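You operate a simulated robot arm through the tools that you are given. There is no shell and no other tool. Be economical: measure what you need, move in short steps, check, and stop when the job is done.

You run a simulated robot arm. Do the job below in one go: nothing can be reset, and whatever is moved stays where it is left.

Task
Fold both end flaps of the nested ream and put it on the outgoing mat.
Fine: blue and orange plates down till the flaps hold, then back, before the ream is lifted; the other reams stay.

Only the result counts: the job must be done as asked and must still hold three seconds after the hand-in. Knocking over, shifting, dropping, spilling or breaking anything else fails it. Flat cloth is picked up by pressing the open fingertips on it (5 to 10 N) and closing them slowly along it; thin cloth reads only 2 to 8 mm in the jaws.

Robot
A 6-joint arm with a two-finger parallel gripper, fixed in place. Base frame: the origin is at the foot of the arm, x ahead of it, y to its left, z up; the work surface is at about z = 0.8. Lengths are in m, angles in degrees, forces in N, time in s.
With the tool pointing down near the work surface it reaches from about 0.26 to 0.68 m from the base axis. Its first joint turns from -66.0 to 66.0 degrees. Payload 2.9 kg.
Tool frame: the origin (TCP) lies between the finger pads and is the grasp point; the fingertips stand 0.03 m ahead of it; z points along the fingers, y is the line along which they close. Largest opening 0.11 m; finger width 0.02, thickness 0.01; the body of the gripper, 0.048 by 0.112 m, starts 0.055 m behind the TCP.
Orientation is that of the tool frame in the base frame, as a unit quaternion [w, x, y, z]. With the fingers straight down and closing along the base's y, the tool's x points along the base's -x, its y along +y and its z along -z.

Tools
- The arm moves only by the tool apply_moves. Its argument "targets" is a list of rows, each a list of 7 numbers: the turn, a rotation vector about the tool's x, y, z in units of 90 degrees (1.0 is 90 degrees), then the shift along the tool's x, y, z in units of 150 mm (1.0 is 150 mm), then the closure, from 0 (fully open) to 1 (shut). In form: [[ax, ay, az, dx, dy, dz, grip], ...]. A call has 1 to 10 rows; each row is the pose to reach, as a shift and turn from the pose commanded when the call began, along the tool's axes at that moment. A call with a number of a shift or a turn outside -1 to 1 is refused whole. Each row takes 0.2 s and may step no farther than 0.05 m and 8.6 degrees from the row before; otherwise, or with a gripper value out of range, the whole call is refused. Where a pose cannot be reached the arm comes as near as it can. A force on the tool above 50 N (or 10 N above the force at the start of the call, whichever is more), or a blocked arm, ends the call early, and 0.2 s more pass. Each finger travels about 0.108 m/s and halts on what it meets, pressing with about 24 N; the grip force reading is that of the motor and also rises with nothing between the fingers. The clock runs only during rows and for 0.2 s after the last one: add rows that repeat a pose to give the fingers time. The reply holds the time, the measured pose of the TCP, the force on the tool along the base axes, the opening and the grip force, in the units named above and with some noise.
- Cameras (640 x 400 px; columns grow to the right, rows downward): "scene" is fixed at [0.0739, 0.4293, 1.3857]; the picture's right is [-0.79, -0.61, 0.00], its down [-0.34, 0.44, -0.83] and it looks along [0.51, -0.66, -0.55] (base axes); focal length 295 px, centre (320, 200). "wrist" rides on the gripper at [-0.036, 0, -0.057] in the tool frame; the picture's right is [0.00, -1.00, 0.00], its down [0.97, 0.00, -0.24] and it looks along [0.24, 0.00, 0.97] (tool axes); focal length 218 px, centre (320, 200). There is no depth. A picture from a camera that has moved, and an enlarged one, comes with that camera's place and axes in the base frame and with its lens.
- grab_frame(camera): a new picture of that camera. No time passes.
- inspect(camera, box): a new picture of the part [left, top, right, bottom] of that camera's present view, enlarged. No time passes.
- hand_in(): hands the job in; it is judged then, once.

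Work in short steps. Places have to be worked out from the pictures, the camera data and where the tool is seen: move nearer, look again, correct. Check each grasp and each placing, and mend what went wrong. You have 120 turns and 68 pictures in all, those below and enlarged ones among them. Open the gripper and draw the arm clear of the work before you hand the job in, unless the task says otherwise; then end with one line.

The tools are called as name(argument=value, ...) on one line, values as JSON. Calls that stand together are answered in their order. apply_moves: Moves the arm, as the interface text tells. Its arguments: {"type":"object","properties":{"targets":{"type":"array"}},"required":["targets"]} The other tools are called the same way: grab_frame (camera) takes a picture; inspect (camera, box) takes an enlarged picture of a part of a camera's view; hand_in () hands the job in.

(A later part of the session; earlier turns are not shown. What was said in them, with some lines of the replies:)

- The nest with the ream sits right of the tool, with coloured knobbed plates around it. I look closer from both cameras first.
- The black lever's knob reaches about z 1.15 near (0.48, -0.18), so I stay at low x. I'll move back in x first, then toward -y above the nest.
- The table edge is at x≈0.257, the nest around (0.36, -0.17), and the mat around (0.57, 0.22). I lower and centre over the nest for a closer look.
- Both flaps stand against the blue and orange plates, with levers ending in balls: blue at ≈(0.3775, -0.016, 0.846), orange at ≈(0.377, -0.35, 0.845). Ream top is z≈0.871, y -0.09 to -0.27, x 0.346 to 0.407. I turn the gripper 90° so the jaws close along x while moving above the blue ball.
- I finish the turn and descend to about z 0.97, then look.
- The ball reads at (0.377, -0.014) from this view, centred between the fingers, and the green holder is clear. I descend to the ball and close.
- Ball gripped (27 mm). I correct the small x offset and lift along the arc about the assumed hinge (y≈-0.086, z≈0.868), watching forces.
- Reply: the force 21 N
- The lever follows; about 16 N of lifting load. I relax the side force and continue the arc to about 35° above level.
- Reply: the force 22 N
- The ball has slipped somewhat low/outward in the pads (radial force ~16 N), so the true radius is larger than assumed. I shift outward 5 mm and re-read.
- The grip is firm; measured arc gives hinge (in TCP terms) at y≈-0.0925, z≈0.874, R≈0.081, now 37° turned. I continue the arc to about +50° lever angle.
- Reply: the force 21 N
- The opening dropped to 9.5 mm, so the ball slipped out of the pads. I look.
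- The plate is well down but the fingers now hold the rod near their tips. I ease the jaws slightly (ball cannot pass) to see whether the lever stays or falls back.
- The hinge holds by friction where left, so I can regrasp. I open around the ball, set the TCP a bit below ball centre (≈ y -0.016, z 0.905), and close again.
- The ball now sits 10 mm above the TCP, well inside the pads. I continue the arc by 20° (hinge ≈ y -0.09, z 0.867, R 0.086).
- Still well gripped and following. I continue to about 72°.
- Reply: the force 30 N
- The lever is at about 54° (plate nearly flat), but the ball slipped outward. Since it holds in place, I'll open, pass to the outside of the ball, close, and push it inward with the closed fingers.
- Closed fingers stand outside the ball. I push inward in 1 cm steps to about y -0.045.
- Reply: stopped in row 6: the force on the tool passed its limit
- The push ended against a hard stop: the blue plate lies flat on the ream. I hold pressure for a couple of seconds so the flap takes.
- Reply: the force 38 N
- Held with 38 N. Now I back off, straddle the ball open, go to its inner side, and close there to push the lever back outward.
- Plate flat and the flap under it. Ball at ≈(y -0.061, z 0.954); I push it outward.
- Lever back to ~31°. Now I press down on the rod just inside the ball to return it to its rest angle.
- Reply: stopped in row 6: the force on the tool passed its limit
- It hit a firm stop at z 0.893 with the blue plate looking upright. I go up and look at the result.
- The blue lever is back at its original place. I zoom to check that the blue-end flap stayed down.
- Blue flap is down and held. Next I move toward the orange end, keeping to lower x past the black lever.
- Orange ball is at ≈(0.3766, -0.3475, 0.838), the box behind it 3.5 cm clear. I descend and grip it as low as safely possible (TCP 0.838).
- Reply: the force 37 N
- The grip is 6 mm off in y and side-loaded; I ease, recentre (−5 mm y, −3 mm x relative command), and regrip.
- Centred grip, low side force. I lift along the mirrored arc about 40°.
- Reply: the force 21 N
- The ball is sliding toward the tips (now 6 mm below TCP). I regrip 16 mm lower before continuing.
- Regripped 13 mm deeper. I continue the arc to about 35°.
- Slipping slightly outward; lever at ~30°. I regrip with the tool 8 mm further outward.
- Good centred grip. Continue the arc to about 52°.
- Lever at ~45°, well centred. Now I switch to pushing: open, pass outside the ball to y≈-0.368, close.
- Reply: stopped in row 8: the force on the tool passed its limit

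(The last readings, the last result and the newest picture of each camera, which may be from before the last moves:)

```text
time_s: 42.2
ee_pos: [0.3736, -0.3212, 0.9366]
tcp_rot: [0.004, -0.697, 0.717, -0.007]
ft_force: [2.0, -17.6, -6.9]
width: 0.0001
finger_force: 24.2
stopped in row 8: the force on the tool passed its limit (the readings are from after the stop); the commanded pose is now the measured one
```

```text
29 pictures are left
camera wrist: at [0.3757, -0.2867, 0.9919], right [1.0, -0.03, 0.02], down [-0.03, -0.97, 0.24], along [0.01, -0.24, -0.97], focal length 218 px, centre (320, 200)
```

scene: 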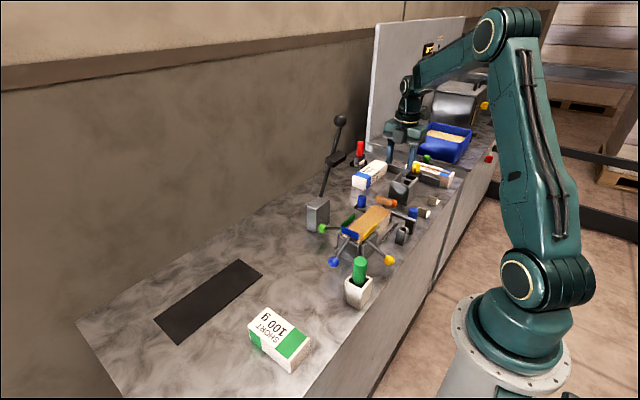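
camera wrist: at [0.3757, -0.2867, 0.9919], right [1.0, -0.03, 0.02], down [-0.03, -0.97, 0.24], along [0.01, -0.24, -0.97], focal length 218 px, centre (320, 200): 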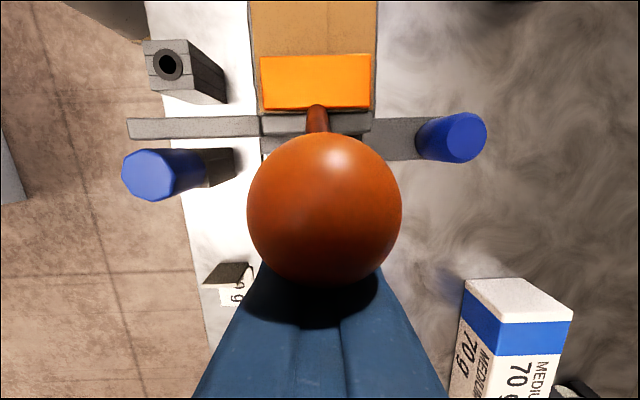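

Hard stop reached at ~73°, same as blue: the plate is flat. Hold pressure ~2 s.

apply_moves(targets=[[0, 0, 0, -0.01, 0, 0, 1], [0, 0, 0, -0.02, 0, 0, 1], [0, 0, 0, -0.02, 0, 0, 1], [0, 0, 0, -0.02, 0, 0, 1], [0, 0, 0, -0.02, 0, 0, 1], [0, 0, 0, -0.02, 0, 0, 1], [0, 0, 0, -0.02, 0, 0, 1], [0, 0, 0, -0.02, 0, 0, 1], [0, 0, 0, -0.02, 0, 0, 1], [0, 0, 0, -0.02, 0, 0, 1]])

```text
time_s: 44.4
ee_pos: [0.3731, -0.3209, 0.9368]
tcp_rot: [0.004, -0.696, 0.718, -0.008]
ft_force: [0.0, -40.8, 0.1]
width: 0.0001
finger_force: 24.4
```

Now to the inner side: back off, open, straddle past the ball to y≈-0.25, close.

apply_moves(targets=[[0, 0, -0.01, 0.1, -0.01, 0, 1], [0, 0, -0.02, 0.17, -0.02, 0, 0.7], [0, 0, -0.02, 0.17, -0.02, 0, 0.5], [0, 0, -0.02, 0.05, -0.02, -0.03, 0.5], [0, 0, -0.02, -0.2, -0.02, -0.05, 0.5], [0, 0, -0.02, -0.46, -0.02, -0.06, 0.5], [0, 0, -0.02, -0.46, -0.02, -0.06, 0.8], [0, 0, -0.02, -0.46, -0.02, -0.06, 1], [0, 0, -0.02, -0.46, -0.02, -0.06, 1]])

grab_frame(camera="scene")

```text
time_s: 46.4
ee_pos: [0.3788, -0.2463, 0.9449]
tcp_rot: [-0.005, 0.71, -0.704, 0.005]
ft_force: [0.2, -0.2, -0.2]
width: 0.0
finger_force: 24.3
```

```text
28 pictures are left
```

scene: 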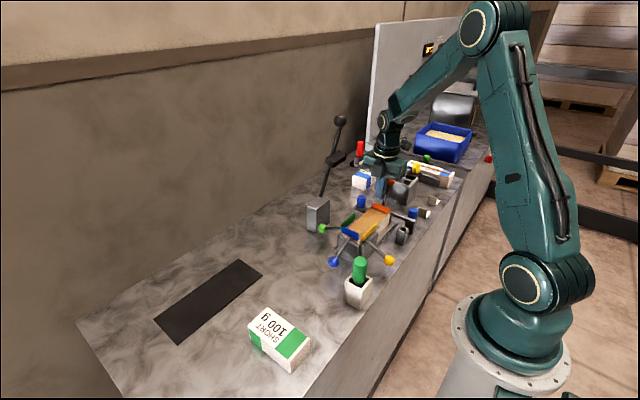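

Inside position reached. Push the ball outward to about 30°, lowering slightly.

apply_moves(targets=[[0, 0, 0, 0.1, 0, 0, 1], [0, 0, 0, 0.18, 0, 0, 1], [0, 0, 0, 0.25, 0, 0, 1], [0, 0, 0, 0.31, 0, 0, 1], [0, 0, 0, 0.37, 0, 0.03, 1], [0, 0, 0, 0.43, 0, 0.05, 1], [0, 0, 0, 0.48, 0, 0.06, 1]])

grab_frame(camera="wrist")

```text
time_s: 48.0
ee_pos: [0.3803, -0.3196, 0.9362]
tcp_rot: [-0.006, 0.71, -0.704, 0.005]
ft_force: [-0.3, -0.4, 0.1]
width: 0.0
finger_force: 24.0
```

```text
27 pictures are left
camera wrist: at [0.3799, -0.2847, 0.9921], right [1.0, 0.01, 0.02], down [0.0, -0.97, 0.24], along [0.02, -0.24, -0.97], focal length 218 px, centre (320, 200)
```

wrist: 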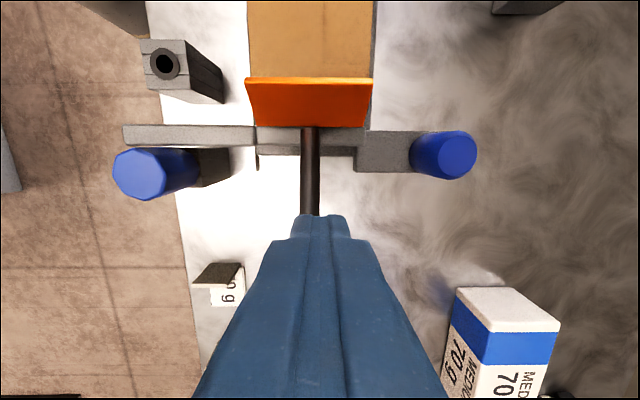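

Same as for blue: press down on the rod just inside the ball until its stop.

apply_moves(targets=[[0, 0, 0, 0.03, 0.01, 0.05, 1], [0, 0, 0, 0.03, 0.01, 0.12, 1], [0, 0, 0, 0.03, 0.01, 0.19, 1], [0, 0, 0, 0.03, 0.01, 0.26, 1], [0, 0, 0, 0.03, 0.01, 0.31, 1], [0, 0, 0, 0.03, 0.01, 0.36, 1]])

apply_moves(targets=[[0, 0, 0, 0, 0, -0.3, 1], [0, 0, 0, 0, 0, -0.6, 1], [0, 0, 0, -0.2, 0.1, -0.8, 0.7], [0, 0, 0, -0.4, 0.1, -0.8, 0.3]])

grab_frame(camera="wrist")

inspect(camera="scene", box=[315, 175, 427, 275])

```text
time_s: 49.3
ee_pos: [0.3798, -0.3258, 0.8939]
tcp_rot: [-0.007, 0.71, -0.704, 0.011]
ft_force: [-3.2, 0.6, 8.9]
width: 0.0003
finger_force: 23.9
stopped in row 6: the force on the tool passed its limit (the readings are from after the stop); the commanded pose is now the measured one
```

```text
time_s: 50.3
ee_pos: [0.3619, -0.2652, 1.014]
tcp_rot: [-0.006, 0.71, -0.704, 0.011]
ft_force: [0.4, -1.5, 0.4]
width: 0.0767
finger_force: 0.2
```

```text
26 pictures are left
camera wrist: at [0.3625, -0.2299, 1.0687], right [1.0, 0.01, 0.02], down [0.0, -0.97, 0.25], along [0.03, -0.25, -0.97], focal length 218 px, centre (320, 200)
```

wrist: 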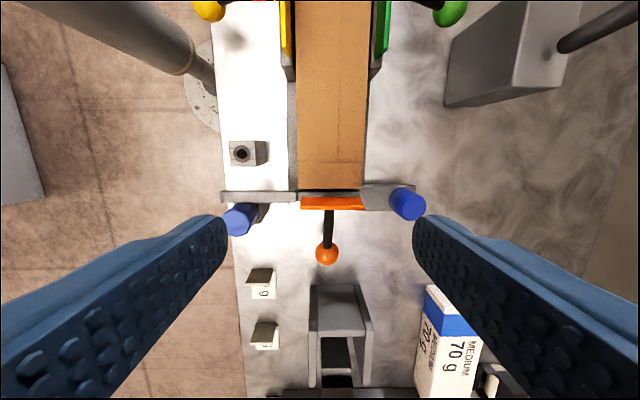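

```text
4.00 times, centred on (371, 225) of scene
camera zoom: at [0.0739, 0.4293, 1.3857], right [-0.79, -0.61, 0.0], down [-0.34, 0.44, -0.83], along [0.51, -0.66, -0.55], focal length 1181 px, centre (116, 100)
```

zoom: 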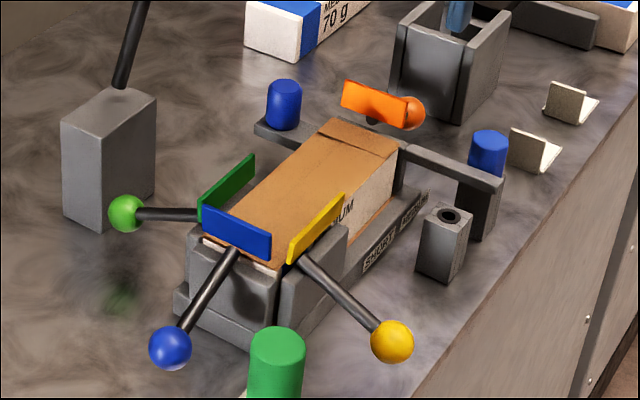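

Both flaps are folded and both plates are back at rest. Now I level the tool and move above the ream grasp spot (x 0.377, y -0.192), between the side plates and the stop, with jaws opened to ~0.09.

apply_moves(targets=[[-0.0153, -0.0046, 0.0054, -0.15, -0.03, 0, 0.2], [-0.0153, -0.0046, 0.0054, -0.35, -0.07, 0, 0.18], [-0.0153, -0.0046, 0.0054, -0.488, -0.1, 0.1, 0.18], [-0.0153, -0.0046, 0.0054, -0.488, -0.1, 0.36, 0.18]])

grab_frame(camera="wrist")

inspect(camera="scene", box=[300, 100, 440, 260])

```text
time_s: 51.3
ee_pos: [0.3783, -0.1909, 0.9583]
tcp_rot: [0.0, 0.707, -0.707, -0.001]
ft_force: [-0.1, -0.8, 0.3]
width: 0.0902
finger_force: 0.0
```

```text
24 pictures are left
camera wrist: at [0.3798, -0.1573, 1.014], right [1.0, 0.0, 0.0], down [0.0, -0.97, 0.24], along [0.0, -0.24, -0.97], focal length 218 px, centre (320, 200)
```

wrist: 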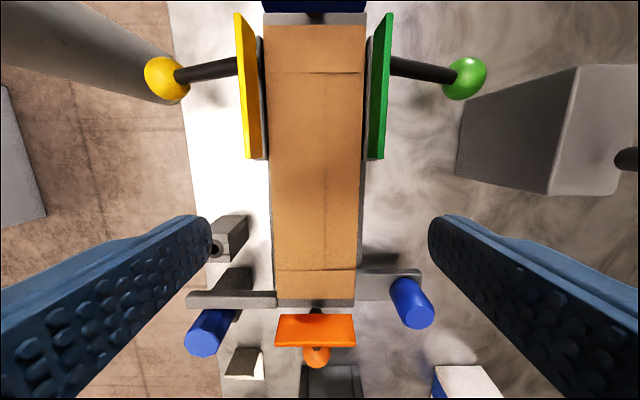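

```text
2.50 times, centred on (370, 180) of scene
camera zoom: at [0.0739, 0.4294, 1.3857], right [-0.79, -0.61, 0.0], down [-0.34, 0.44, -0.83], along [0.51, -0.66, -0.55], focal length 738 px, centre (195, 250)
```

zoom: 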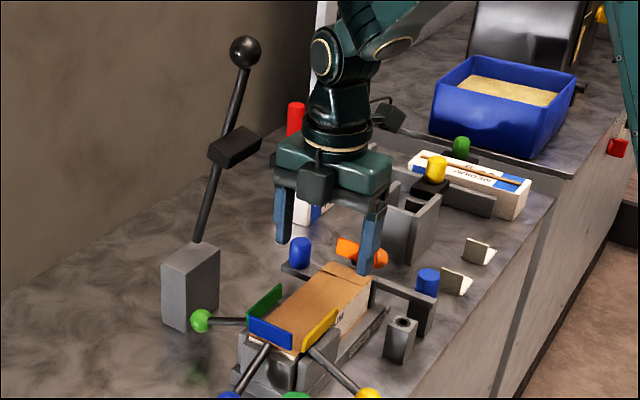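

Flap creases are visible at both ends and both sides of the ream are free at this y. I descend to TCP z≈0.866 (tips 0.836, above the low rails) and close gently.

apply_moves(targets=[[0, 0, 0, 0, 0.012, 0.25, 0.25], [0, 0, 0, 0, 0.012, 0.45, 0.25], [0, 0, 0, 0, 0.012, 0.615, 0.25]])

grab_frame(camera="wrist")

inspect(camera="scene", box=[315, 165, 427, 265])

```text
time_s: 52.1
ee_pos: [0.3772, -0.1929, 0.8661]
tcp_rot: [0.0, 0.707, -0.707, 0.0]
ft_force: [-0.1, -0.5, 0.0]
width: 0.0826
finger_force: 0.1
```

```text
22 pictures are left
camera wrist: at [0.3781, -0.1576, 0.922], right [1.0, 0.0, 0.0], down [0.0, -0.97, 0.24], along [0.0, -0.24, -0.97], focal length 218 px, centre (320, 200)
```

wrist: 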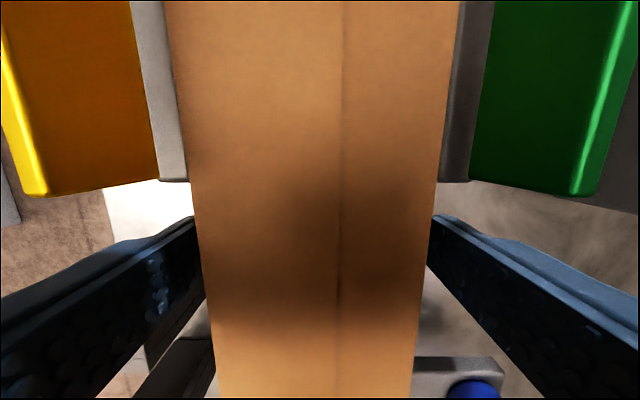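

```text
4.00 times, centred on (371, 215) of scene
camera zoom: at [0.0739, 0.4293, 1.3857], right [-0.79, -0.61, 0.0], down [-0.34, 0.44, -0.83], along [0.51, -0.66, -0.55], focal length 1181 px, centre (116, 140)
```

zoom: 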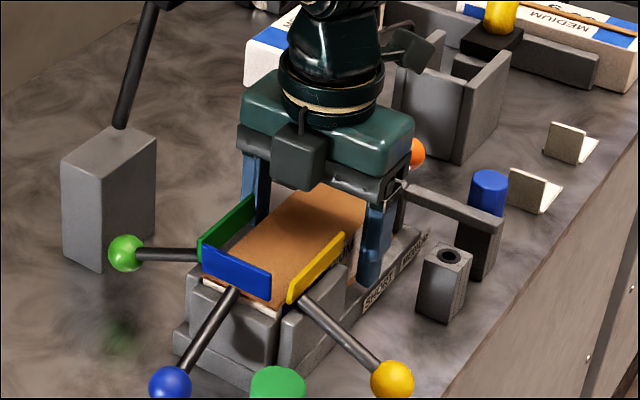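

Fingers straddle the ream with clear gaps. I close on it and check.

apply_moves(targets=[[0, 0, 0, 0, 0, 0.03, 0.3], [0, 0, 0, 0, 0, 0.03, 0.4], [0, 0, 0, 0, 0, 0.03, 0.5], [0, 0, 0, 0, 0, 0.03, 0.6], [0, 0, 0, 0, 0, 0.03, 0.7], [0, 0, 0, 0, 0, 0.03, 0.7]])

```text
time_s: 53.5
ee_pos: [0.3764, -0.1915, 0.8607]
tcp_rot: [0.0, 0.707, -0.707, 0.0]
ft_force: [-0.9, -1.0, -0.5]
width: 0.0581
finger_force: 23.9
```

Ream held at 58 mm with centred force. I lift 3 cm slowly and check.

apply_moves(targets=[[0, 0, 0, 0, 0, -0.04, 1], [0, 0, 0, 0, 0, -0.08, 1], [0, 0, 0, 0, 0, -0.14, 1], [0, 0, 0, 0, 0, -0.2, 1]])

inspect(camera="scene", box=[315, 165, 427, 265])

```text
time_s: 54.5
ee_pos: [0.3777, -0.1916, 0.8923]
tcp_rot: [0.0, -0.707, 0.707, 0.0]
ft_force: [-0.4, -0.3, 0.2]
width: 0.0574
finger_force: 24.4
```

```text
4.00 times, centred on (371, 215) of scene
camera zoom: at [0.074, 0.4293, 1.3857], right [-0.79, -0.61, 0.0], down [-0.34, 0.44, -0.83], along [0.51, -0.66, -0.55], focal length 1181 px, centre (116, 140)
```

zoom: 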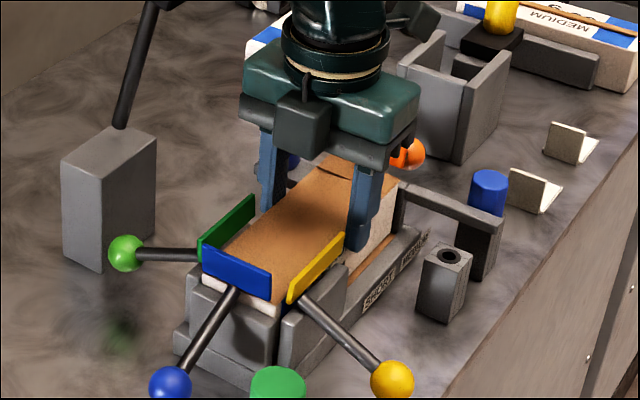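

The force shows no weight on the tool, so the ream may have slipped. I check with the wrist camera.

grab_frame(camera="wrist")

```text
19 pictures are left
camera wrist: at [0.3778, -0.1574, 0.9476], right [1.0, 0.0, 0.0], down [0.0, -0.97, 0.24], along [0.0, -0.24, -0.97], focal length 218 px, centre (320, 200)
```

wrist: 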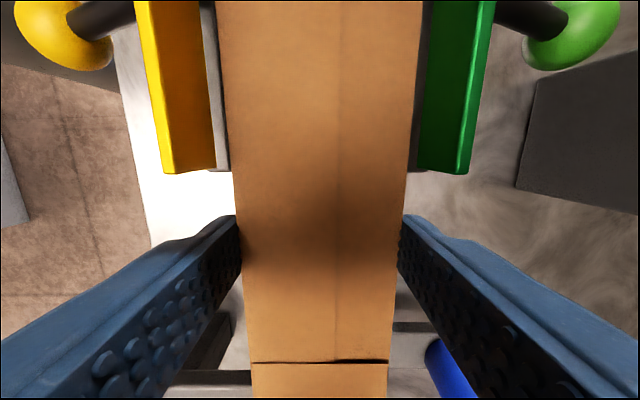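

The ream stayed in the nest; the fingers slid up. I open, go deeper (TCP ≈0.849, watching for rail contact), and grip again.

apply_moves(targets=[[0, 0, 0, 0, 0, 0, 0.4], [0, 0, 0, 0, 0, 0, 0.25], [0, 0, 0, 0, 0, 0.15, 0.25], [0, 0, 0, 0, 0, 0.24, 0.25], [0, 0, 0, 0, 0, 0.29, 0.25], [0, 0, 0, 0, 0, 0.29, 0.25]])

inspect(camera="scene", box=[355, 190, 415, 240])

```text
time_s: 55.9
ee_pos: [0.376, -0.1921, 0.8519]
tcp_rot: [-0.001, 0.708, -0.707, 0.002]
ft_force: [-0.4, 0.7, 4.1]
width: 0.0829
finger_force: 0.2
stopped in row 6: the force on the tool passed its limit (the readings are from after the stop); the commanded pose is now the measured one
```

```text
8.00 times, centred on (385, 215) of scene
camera zoom: at [0.0739, 0.4294, 1.3857], right [-0.79, -0.61, 0.0], down [-0.34, 0.44, -0.83], along [0.51, -0.66, -0.55], focal length 2362 px, centre (-200, 80)
```

zoom: 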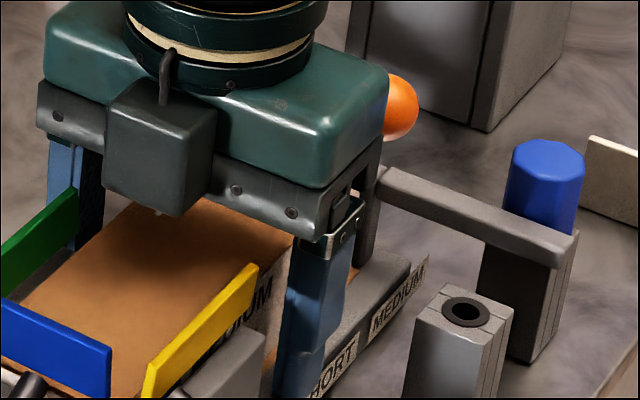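

The tips touched the rail at ~0.822. I raise 3 mm, grip, and lift in tiny steps to read the load.

apply_moves(targets=[[0, 0, 0, 0, 0, -0.022, 0.25], [0, 0, 0, 0, 0, -0.022, 0.35], [0, 0, 0, 0, 0, -0.022, 0.5], [0, 0, 0, 0, 0, -0.022, 0.7], [0, 0, 0, 0, 0, -0.022, 0.9], [0, 0, 0, 0, 0, -0.022, 1], [0, 0, 0, 0, 0, -0.022, 1], [0, 0, 0, 0, 0, -0.022, 1]])

apply_moves(targets=[[0, 0, 0, 0, 0, -0.015, 1], [0, 0, 0, 0, 0, -0.03, 1]])

```text
time_s: 57.6
ee_pos: [0.3775, -0.1909, 0.854]
tcp_rot: [0.001, -0.707, 0.707, -0.001]
ft_force: [-1.1, 0.8, -0.1]
width: 0.0579
finger_force: 24.0
```

```text
time_s: 58.2
ee_pos: [0.3768, -0.1922, 0.8594]
tcp_rot: [0.002, -0.707, 0.707, -0.003]
ft_force: [-0.7, -0.1, -3.2]
width: 0.0581
finger_force: 24.4
```

A 3 N load appears. I lift another 1 cm and look.

apply_moves(targets=[[0, 0, 0, 0, 0, -0.02, 1], [0, 0, 0, 0, 0, -0.04, 1], [0, 0, 0, 0, 0, -0.06, 1]])

grab_frame(camera="wrist")

```text
time_s: 59.0
ee_pos: [0.3781, -0.1922, 0.8682]
tcp_rot: [0.002, -0.707, 0.707, -0.001]
ft_force: [-1.1, -0.5, -4.5]
width: 0.0577
finger_force: 24.1
```

```text
17 pictures are left
camera wrist: at [0.3787, -0.1572, 0.9242], right [1.0, 0.0, 0.0], down [0.0, -0.97, 0.24], along [0.0, -0.24, -0.97], focal length 218 px, centre (320, 200)
```

wrist: 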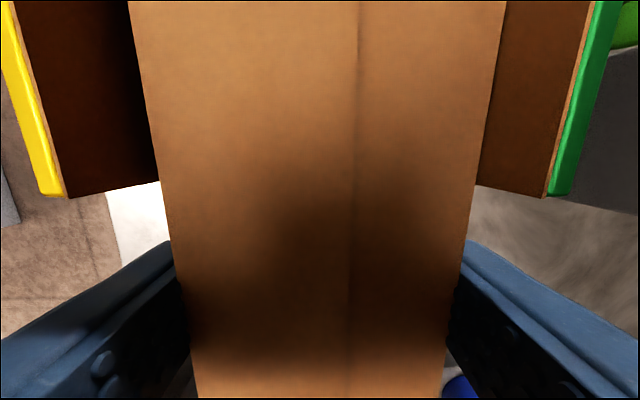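

The ream has risen ~1 cm, but brown faces appear inside the yellow/green plates. I check this closely.

inspect(camera="scene", box=[325, 185, 405, 245])

inspect(camera="wrist", box=[0, 0, 320, 200])

```text
6.67 times, centred on (365, 215) of scene
camera zoom: at [0.0739, 0.4293, 1.3857], right [-0.79, -0.61, 0.0], down [-0.34, 0.44, -0.83], along [0.51, -0.66, -0.55], focal length 1969 px, centre (20, 100)
```

zoom: 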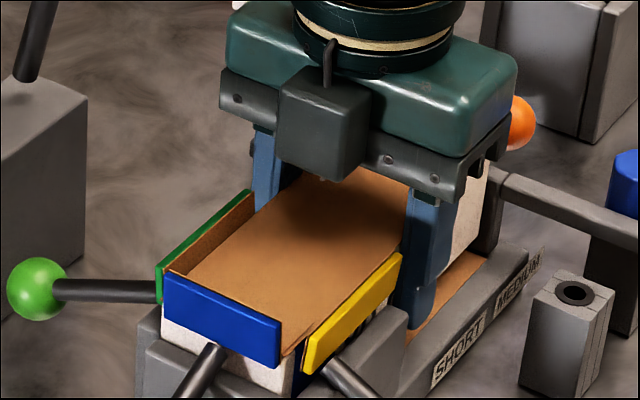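

```text
2.00 times, centred on (160, 100) of wrist
camera zoom: at [0.3787, -0.1572, 0.9242], right [1.0, 0.0, 0.0], down [0.0, -0.97, 0.24], along [0.0, -0.24, -0.97], focal length 436 px, centre (640, 400)
```

zoom: 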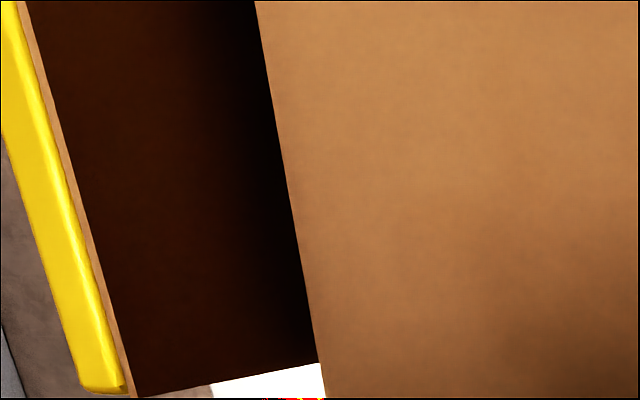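

Something of the wrapper may have stayed behind. I look closer at the side before moving on.

inspect(camera="scene", box=[340, 205, 396, 240])

```text
11.43 times, centred on (368, 222) of scene
camera zoom: at [0.0739, 0.4293, 1.3857], right [-0.79, -0.61, 0.0], down [-0.34, 0.44, -0.83], along [0.51, -0.66, -0.55], focal length 3375 px, centre (-229, -57)
```

zoom: 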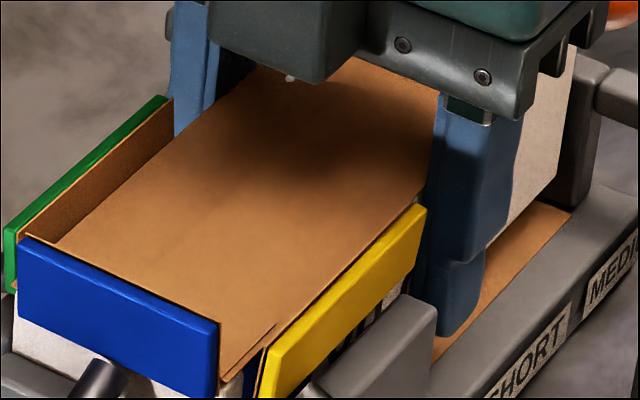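

I'm not sure what the brown sheets at the side plates are. I lift a further 2.5 cm slowly and view it from the scene camera; I can still lower it back.

apply_moves(targets=[[0, 0, 0, 0, 0, -0.03, 1], [0, 0, 0, 0, 0, -0.06, 1], [0, 0, 0, 0, 0, -0.09, 1], [0, 0, 0, 0, 0, -0.12, 1], [0, 0, 0, 0, 0, -0.15, 1], [0, 0, 0, 0, 0, -0.18, 1]])

inspect(camera="scene", box=[325, 175, 405, 245])

```text
time_s: 60.5
ee_pos: [0.3766, -0.1911, 0.8958]
tcp_rot: [0.002, -0.707, 0.707, -0.002]
ft_force: [-2.8, -0.1, -5.0]
width: 0.0579
finger_force: 24.0
```

```text
5.71 times, centred on (365, 210) of scene
camera zoom: at [0.0739, 0.4293, 1.3857], right [-0.79, -0.61, 0.0], down [-0.34, 0.44, -0.83], along [0.51, -0.66, -0.55], focal length 1687 px, centre (63, 143)
```

zoom: 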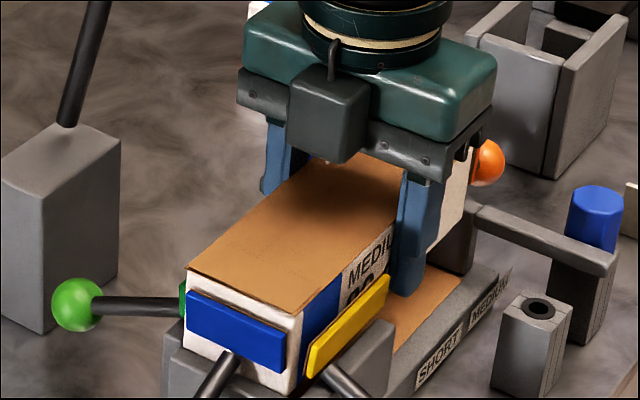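

The ream is lifting cleanly, gripped firmly, with its flaps shut on top. I raise it clear of the plates and look at the nest.

apply_moves(targets=[[0, 0, 0, 0, 0, -0.1, 1], [0, 0, 0, 0, 0, -0.2, 1], [0, 0, 0, 0, 0, -0.3, 1], [0, 0, 0, 0, 0, -0.4, 1], [0, 0, 0, 0, 0, -0.5, 1], [0, 0, 0, 0, 0, -0.6, 1]])

inspect(camera="scene", box=[305, 140, 425, 250])

```text
time_s: 61.9
ee_pos: [0.3769, -0.1916, 0.986]
tcp_rot: [0.0, 0.707, -0.707, 0.002]
ft_force: [-0.3, 1.4, -3.7]
width: 0.0581
finger_force: 23.9
```

```text
3.64 times, centred on (365, 195) of scene
camera zoom: at [0.0739, 0.4293, 1.3857], right [-0.79, -0.61, 0.0], down [-0.34, 0.44, -0.83], along [0.51, -0.66, -0.55], focal length 1074 px, centre (156, 218)
```

zoom: 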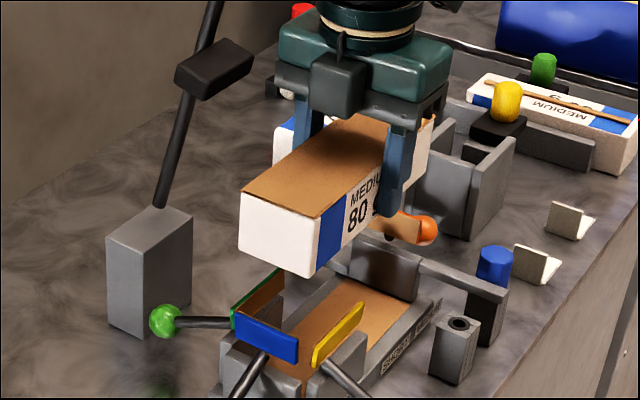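

The nest shows brown on the floor and on some plates; I zoom in to tell if the wrapper was left behind.

inspect(camera="scene", box=[345, 180, 401, 240])

inspect(camera="scene", box=[345, 155, 401, 200])

```text
6.67 times, centred on (373, 210) of scene
camera zoom: at [0.0739, 0.4293, 1.3857], right [-0.79, -0.61, 0.0], down [-0.34, 0.44, -0.83], along [0.51, -0.66, -0.55], focal length 1969 px, centre (-33, 133)
```

zoom: 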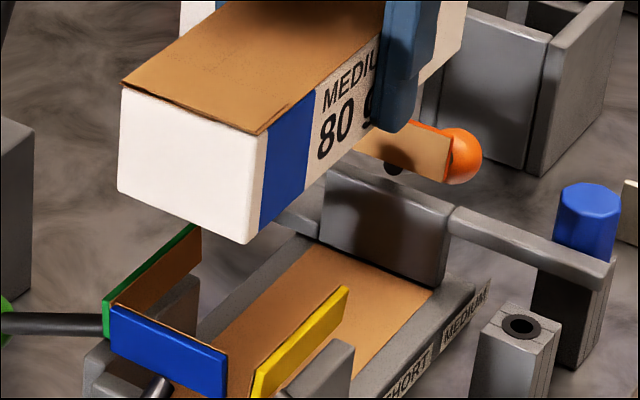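

```text
8.89 times, centred on (373, 178) of scene
camera zoom: at [0.0739, 0.4293, 1.3857], right [-0.79, -0.61, 0.0], down [-0.34, 0.44, -0.83], along [0.51, -0.66, -0.55], focal length 2625 px, centre (-151, 400)
```

zoom: 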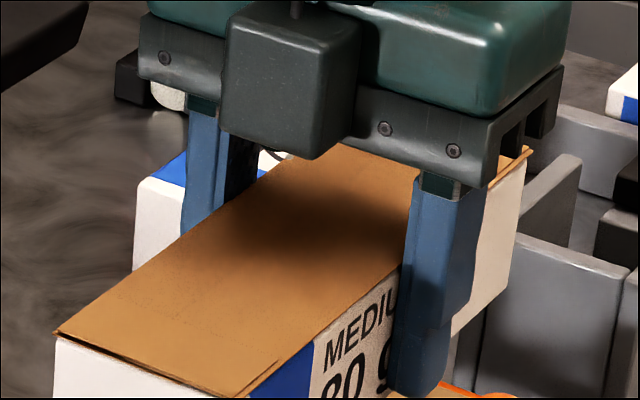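

The finished ream carries its own folded cover (layers visible at both ends), and the nest simply shows a fresh blank. I carry the ream at height toward +y first, then out to the mat at ≈(0.566, 0.219).

apply_moves(targets=[[0, 0, 0, 0, 0, -0.1, 1], [0, 0, 0, -0.1, 0.03, -0.2, 1], [0, 0, 0, -0.25, 0.06, -0.25, 1], [0, 0, 0, -0.4, 0.06, -0.25, 1], [0, 0, 0, -0.55, 0.06, -0.25, 1], [0, 0, 0, -0.7, 0.06, -0.25, 1], [0, 0, 0, -0.85, 0.06, -0.25, 1], [0, 0, 0, -1.0, 0.06, -0.25, 1]])

apply_moves(targets=[[0, 0, 0, -0.15, -0.05, 0, 1], [0, 0, 0, -0.3, -0.15, 0, 1], [0, 0, 0, -0.45, -0.3, 0, 1], [0, 0, 0, -0.6, -0.45, 0, 1], [0, 0, 0, -0.75, -0.6, 0, 1], [0, 0, 0, -0.9, -0.75, 0, 1], [0, 0, 0, -1.0, -0.9, 0, 1]])

apply_moves(targets=[[0, 0, 0, -0.15, -0.1, 0, 1], [0, 0, 0, -0.3, -0.2, 0, 1], [0, 0, 0, -0.45, -0.3, 0, 1], [0, 0, 0, -0.6, -0.4, 0, 1], [0, 0, 0, -0.667, -0.42, 0, 1]])

grab_frame(camera="scene")

```text
time_s: 63.6
ee_pos: [0.3695, -0.0434, 1.0231]
tcp_rot: [-0.001, 0.707, -0.707, 0.002]
ft_force: [-0.7, -0.4, -3.2]
width: 0.0581
finger_force: 24.3
```

```text
time_s: 65.2
ee_pos: [0.5029, 0.1095, 1.0248]
tcp_rot: [0.0, 0.707, -0.707, 0.001]
ft_force: [-0.8, 0.3, -2.8]
width: 0.058
finger_force: 23.9
```

```text
time_s: 66.5
ee_pos: [0.5658, 0.2088, 1.024]
tcp_rot: [0.001, -0.707, 0.707, -0.002]
ft_force: [0.8, 1.0, -4.6]
width: 0.0578
finger_force: 24.2
```

```text
9 pictures are left
```

scene: 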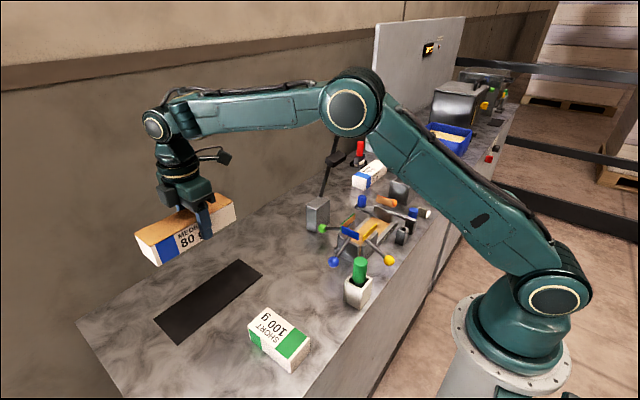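

The ream is over the mat. I descend to about 0.876 and check alignment.

apply_moves(targets=[[0, 0, 0, 0, 0, 0.17, 1], [0, 0, 0, 0, 0, 0.34, 1], [0, 0, 0, 0, 0, 0.5, 1], [0, 0, 0, 0, 0, 0.66, 1], [0, 0, 0, 0, 0, 0.82, 1], [0, 0, 0, 0, 0, 0.93, 1], [0, 0, 0, 0, 0, 0.985, 1]])

inspect(camera="scene", box=[120, 180, 320, 380])

```text
time_s: 68.0
ee_pos: [0.5666, 0.2087, 0.8753]
tcp_rot: [-0.001, 0.707, -0.707, 0.001]
ft_force: [0.4, 0.5, -3.7]
width: 0.058
finger_force: 23.9
```

```text
2.00 times, centred on (220, 280) of scene
camera zoom: at [0.074, 0.4294, 1.3857], right [-0.79, -0.61, 0.0], down [-0.34, 0.44, -0.83], along [0.51, -0.66, -0.55], focal length 591 px, centre (520, 40)
```

zoom: 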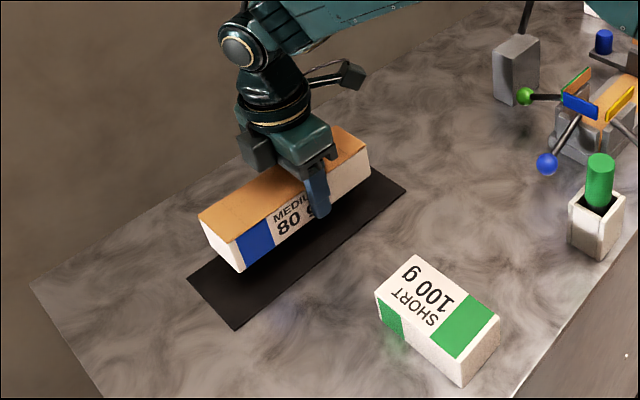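

Aligned over the mat. I lower in small steps, watching for the load to vanish.

apply_moves(targets=[[0, 0, 0, 0, 0, 0.02, 1], [0, 0, 0, 0, 0, 0.04, 1], [0, 0, 0, 0, 0, 0.06, 1], [0, 0, 0, 0, 0, 0.08, 1], [0, 0, 0, 0, 0, 0.1, 1], [0, 0, 0, 0, 0, 0.12, 1]])

```text
time_s: 69.5
ee_pos: [0.5663, 0.208, 0.8572]
tcp_rot: [0.001, -0.707, 0.707, -0.002]
ft_force: [0.4, -0.3, -4.0]
width: 0.0577
finger_force: 24.2
```

apply_moves(targets=[[0, 0, 0, 0, 0, 0.015, 1], [0, 0, 0, 0, 0, 0.03, 1], [0, 0, 0, 0, 0, 0.045, 1]])

```text
time_s: 70.2
ee_pos: [0.5671, 0.2081, 0.8519]
tcp_rot: [0.001, -0.707, 0.707, -0.002]
ft_force: [0.0, -0.1, -3.4]
width: 0.0582
finger_force: 24.2
```

The load is still on the tool; I continue down in 2 mm steps.

apply_moves(targets=[[0, 0, 0, 0, 0, 0.013, 1], [0, 0, 0, 0, 0, 0.026, 1], [0, 0, 0, 0, 0, 0.04, 1]])

inspect(camera="scene", box=[150, 230, 270, 350])

```text
time_s: 71.0
ee_pos: [0.5669, 0.2085, 0.8447]
tcp_rot: [0.0, 0.707, -0.707, 0.002]
ft_force: [0.1, 0.3, -3.6]
width: 0.0582
finger_force: 23.3
```

```text
3.33 times, centred on (210, 290) of scene
camera zoom: at [0.074, 0.4294, 1.3857], right [-0.79, -0.61, 0.0], down [-0.34, 0.44, -0.83], along [0.51, -0.66, -0.55], focal length 984 px, centre (687, -100)
```

zoom: 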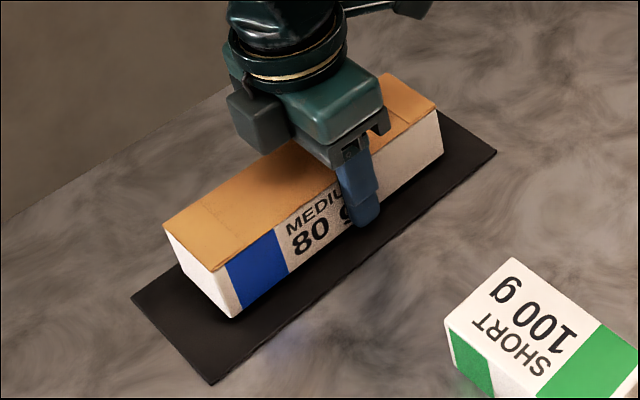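

Very near the mat now; a few mm more.

apply_moves(targets=[[0, 0, 0, 0, 0, 0.01, 1], [0, 0, 0, 0, 0, 0.02, 1], [0, 0, 0, 0, 0, 0.027, 1]])

```text
time_s: 71.8
ee_pos: [0.566, 0.2097, 0.8411]
tcp_rot: [0.0, -0.707, 0.707, -0.002]
ft_force: [-1.0, 0.7, -3.8]
width: 0.0578
finger_force: 23.7
```

apply_moves(targets=[[0, 0, 0, 0, 0, 0.01, 1], [0, 0, 0, 0, 0, 0.02, 1], [0, 0, 0, 0, 0, 0.027, 1]])

```text
time_s: 72.7
ee_pos: [0.5664, 0.2079, 0.8371]
tcp_rot: [-0.001, 0.707, -0.707, 0.002]
ft_force: [-0.6, -0.2, -3.8]
width: 0.0578
finger_force: 23.5
```

Fingertips are at 0.807 and still carrying load; I check the remaining gap.

inspect(camera="scene", box=[165, 260, 245, 330])

```text
5.71 times, centred on (205, 295) of scene
camera zoom: at [0.074, 0.4294, 1.3857], right [-0.79, -0.61, 0.0], down [-0.34, 0.44, -0.83], along [0.51, -0.66, -0.55], focal length 1687 px, centre (977, -343)
```

zoom: 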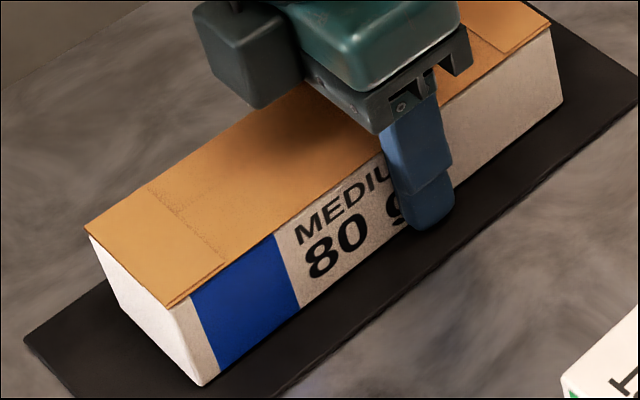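

Practically on the mat, both end flaps clearly folded down. Lower 2 mm more, then read.

apply_moves(targets=[[0, 0, 0, 0, 0, 0.007, 1], [0, 0, 0, 0, 0, 0.013, 1], [0, 0, 0, 0, 0, 0.013, 1]])

```text
time_s: 73.5
ee_pos: [0.5668, 0.2079, 0.836]
tcp_rot: [0.001, -0.707, 0.707, -0.003]
ft_force: [-3.9, -2.1, 6.0]
width: 0.0579
finger_force: 23.5
```

Force reversed to +6 N: the ream rests on the mat. I open slowly and rise straight up.

apply_moves(targets=[[0, 0, 0, 0, 0, 0, 0.45], [0, 0, 0, 0, 0, -0.005, 0.4], [0, 0, 0, 0, 0, -0.005, 0.3], [0, 0, 0, 0, 0, -0.005, 0.2], [0, 0, 0, 0, 0, -0.1, 0.2], [0, 0, 0, 0, 0, -0.3, 0.2], [0, 0, 0, 0, 0, -0.6, 0.2], [0, 0, 0, 0, 0, -0.9, 0.2]])

apply_moves(targets=[[0, 0, 0, 0.1, 0.2, -0.2, 0.1], [0, 0, 0, 0.2, 0.45, -0.3, 0], [0, 0, 0, 0.3, 0.7, -0.4, 0]])

grab_frame(camera="scene")

inspect(camera="scene", box=[140, 240, 280, 350])

```text
time_s: 75.2
ee_pos: [0.5658, 0.2078, 0.97]
tcp_rot: [0.0, -0.707, 0.707, -0.001]
ft_force: [-0.5, -0.2, -0.6]
width: 0.088
finger_force: 0.1
```

```text
time_s: 76.0
ee_pos: [0.4595, 0.1631, 1.0292]
tcp_rot: [0.001, -0.706, 0.708, -0.001]
ft_force: [-0.4, 0.6, 0.0]
width: 0.1102
finger_force: 0.0
```

```text
5 pictures are left
```

scene: 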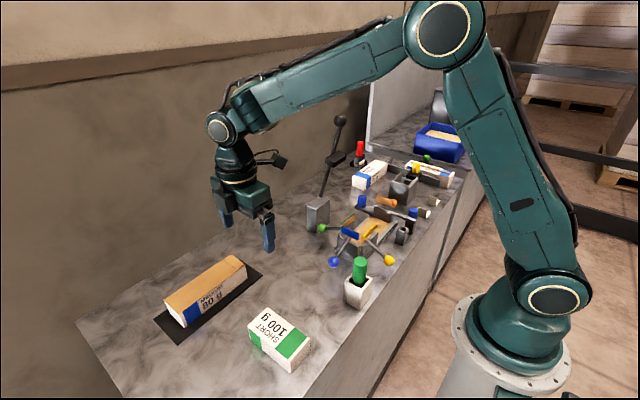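

```text
3.64 times, centred on (210, 295) of scene
camera zoom: at [0.0739, 0.4293, 1.3857], right [-0.79, -0.61, 0.0], down [-0.34, 0.44, -0.83], along [0.51, -0.66, -0.55], focal length 1074 px, centre (720, -146)
```

zoom: 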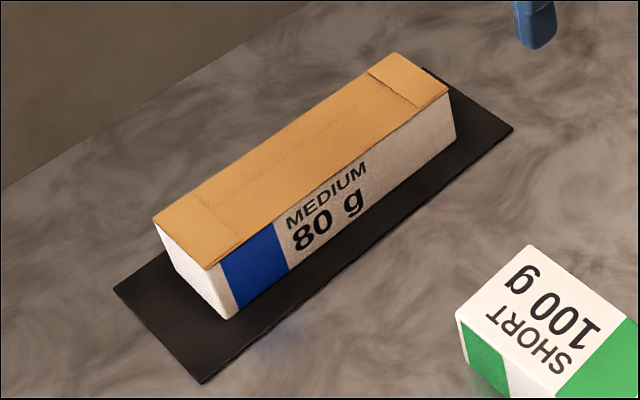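

The ream lies fully on the mat with both end flaps shut, plates are back, the other reams are untouched, and the arm is clear and open. Handing in.

hand_in()

```text
The job is handed in.
```

I folded both end flaps and swung the blue and orange plates back. The ream now lies on the outgoing mat, and the other reams were not moved. One thing I noticed: as the ream came out, brown sheeting showed on the nest floor and plates. I took it for a fresh wrapper blank because the ream still has its folded cover.
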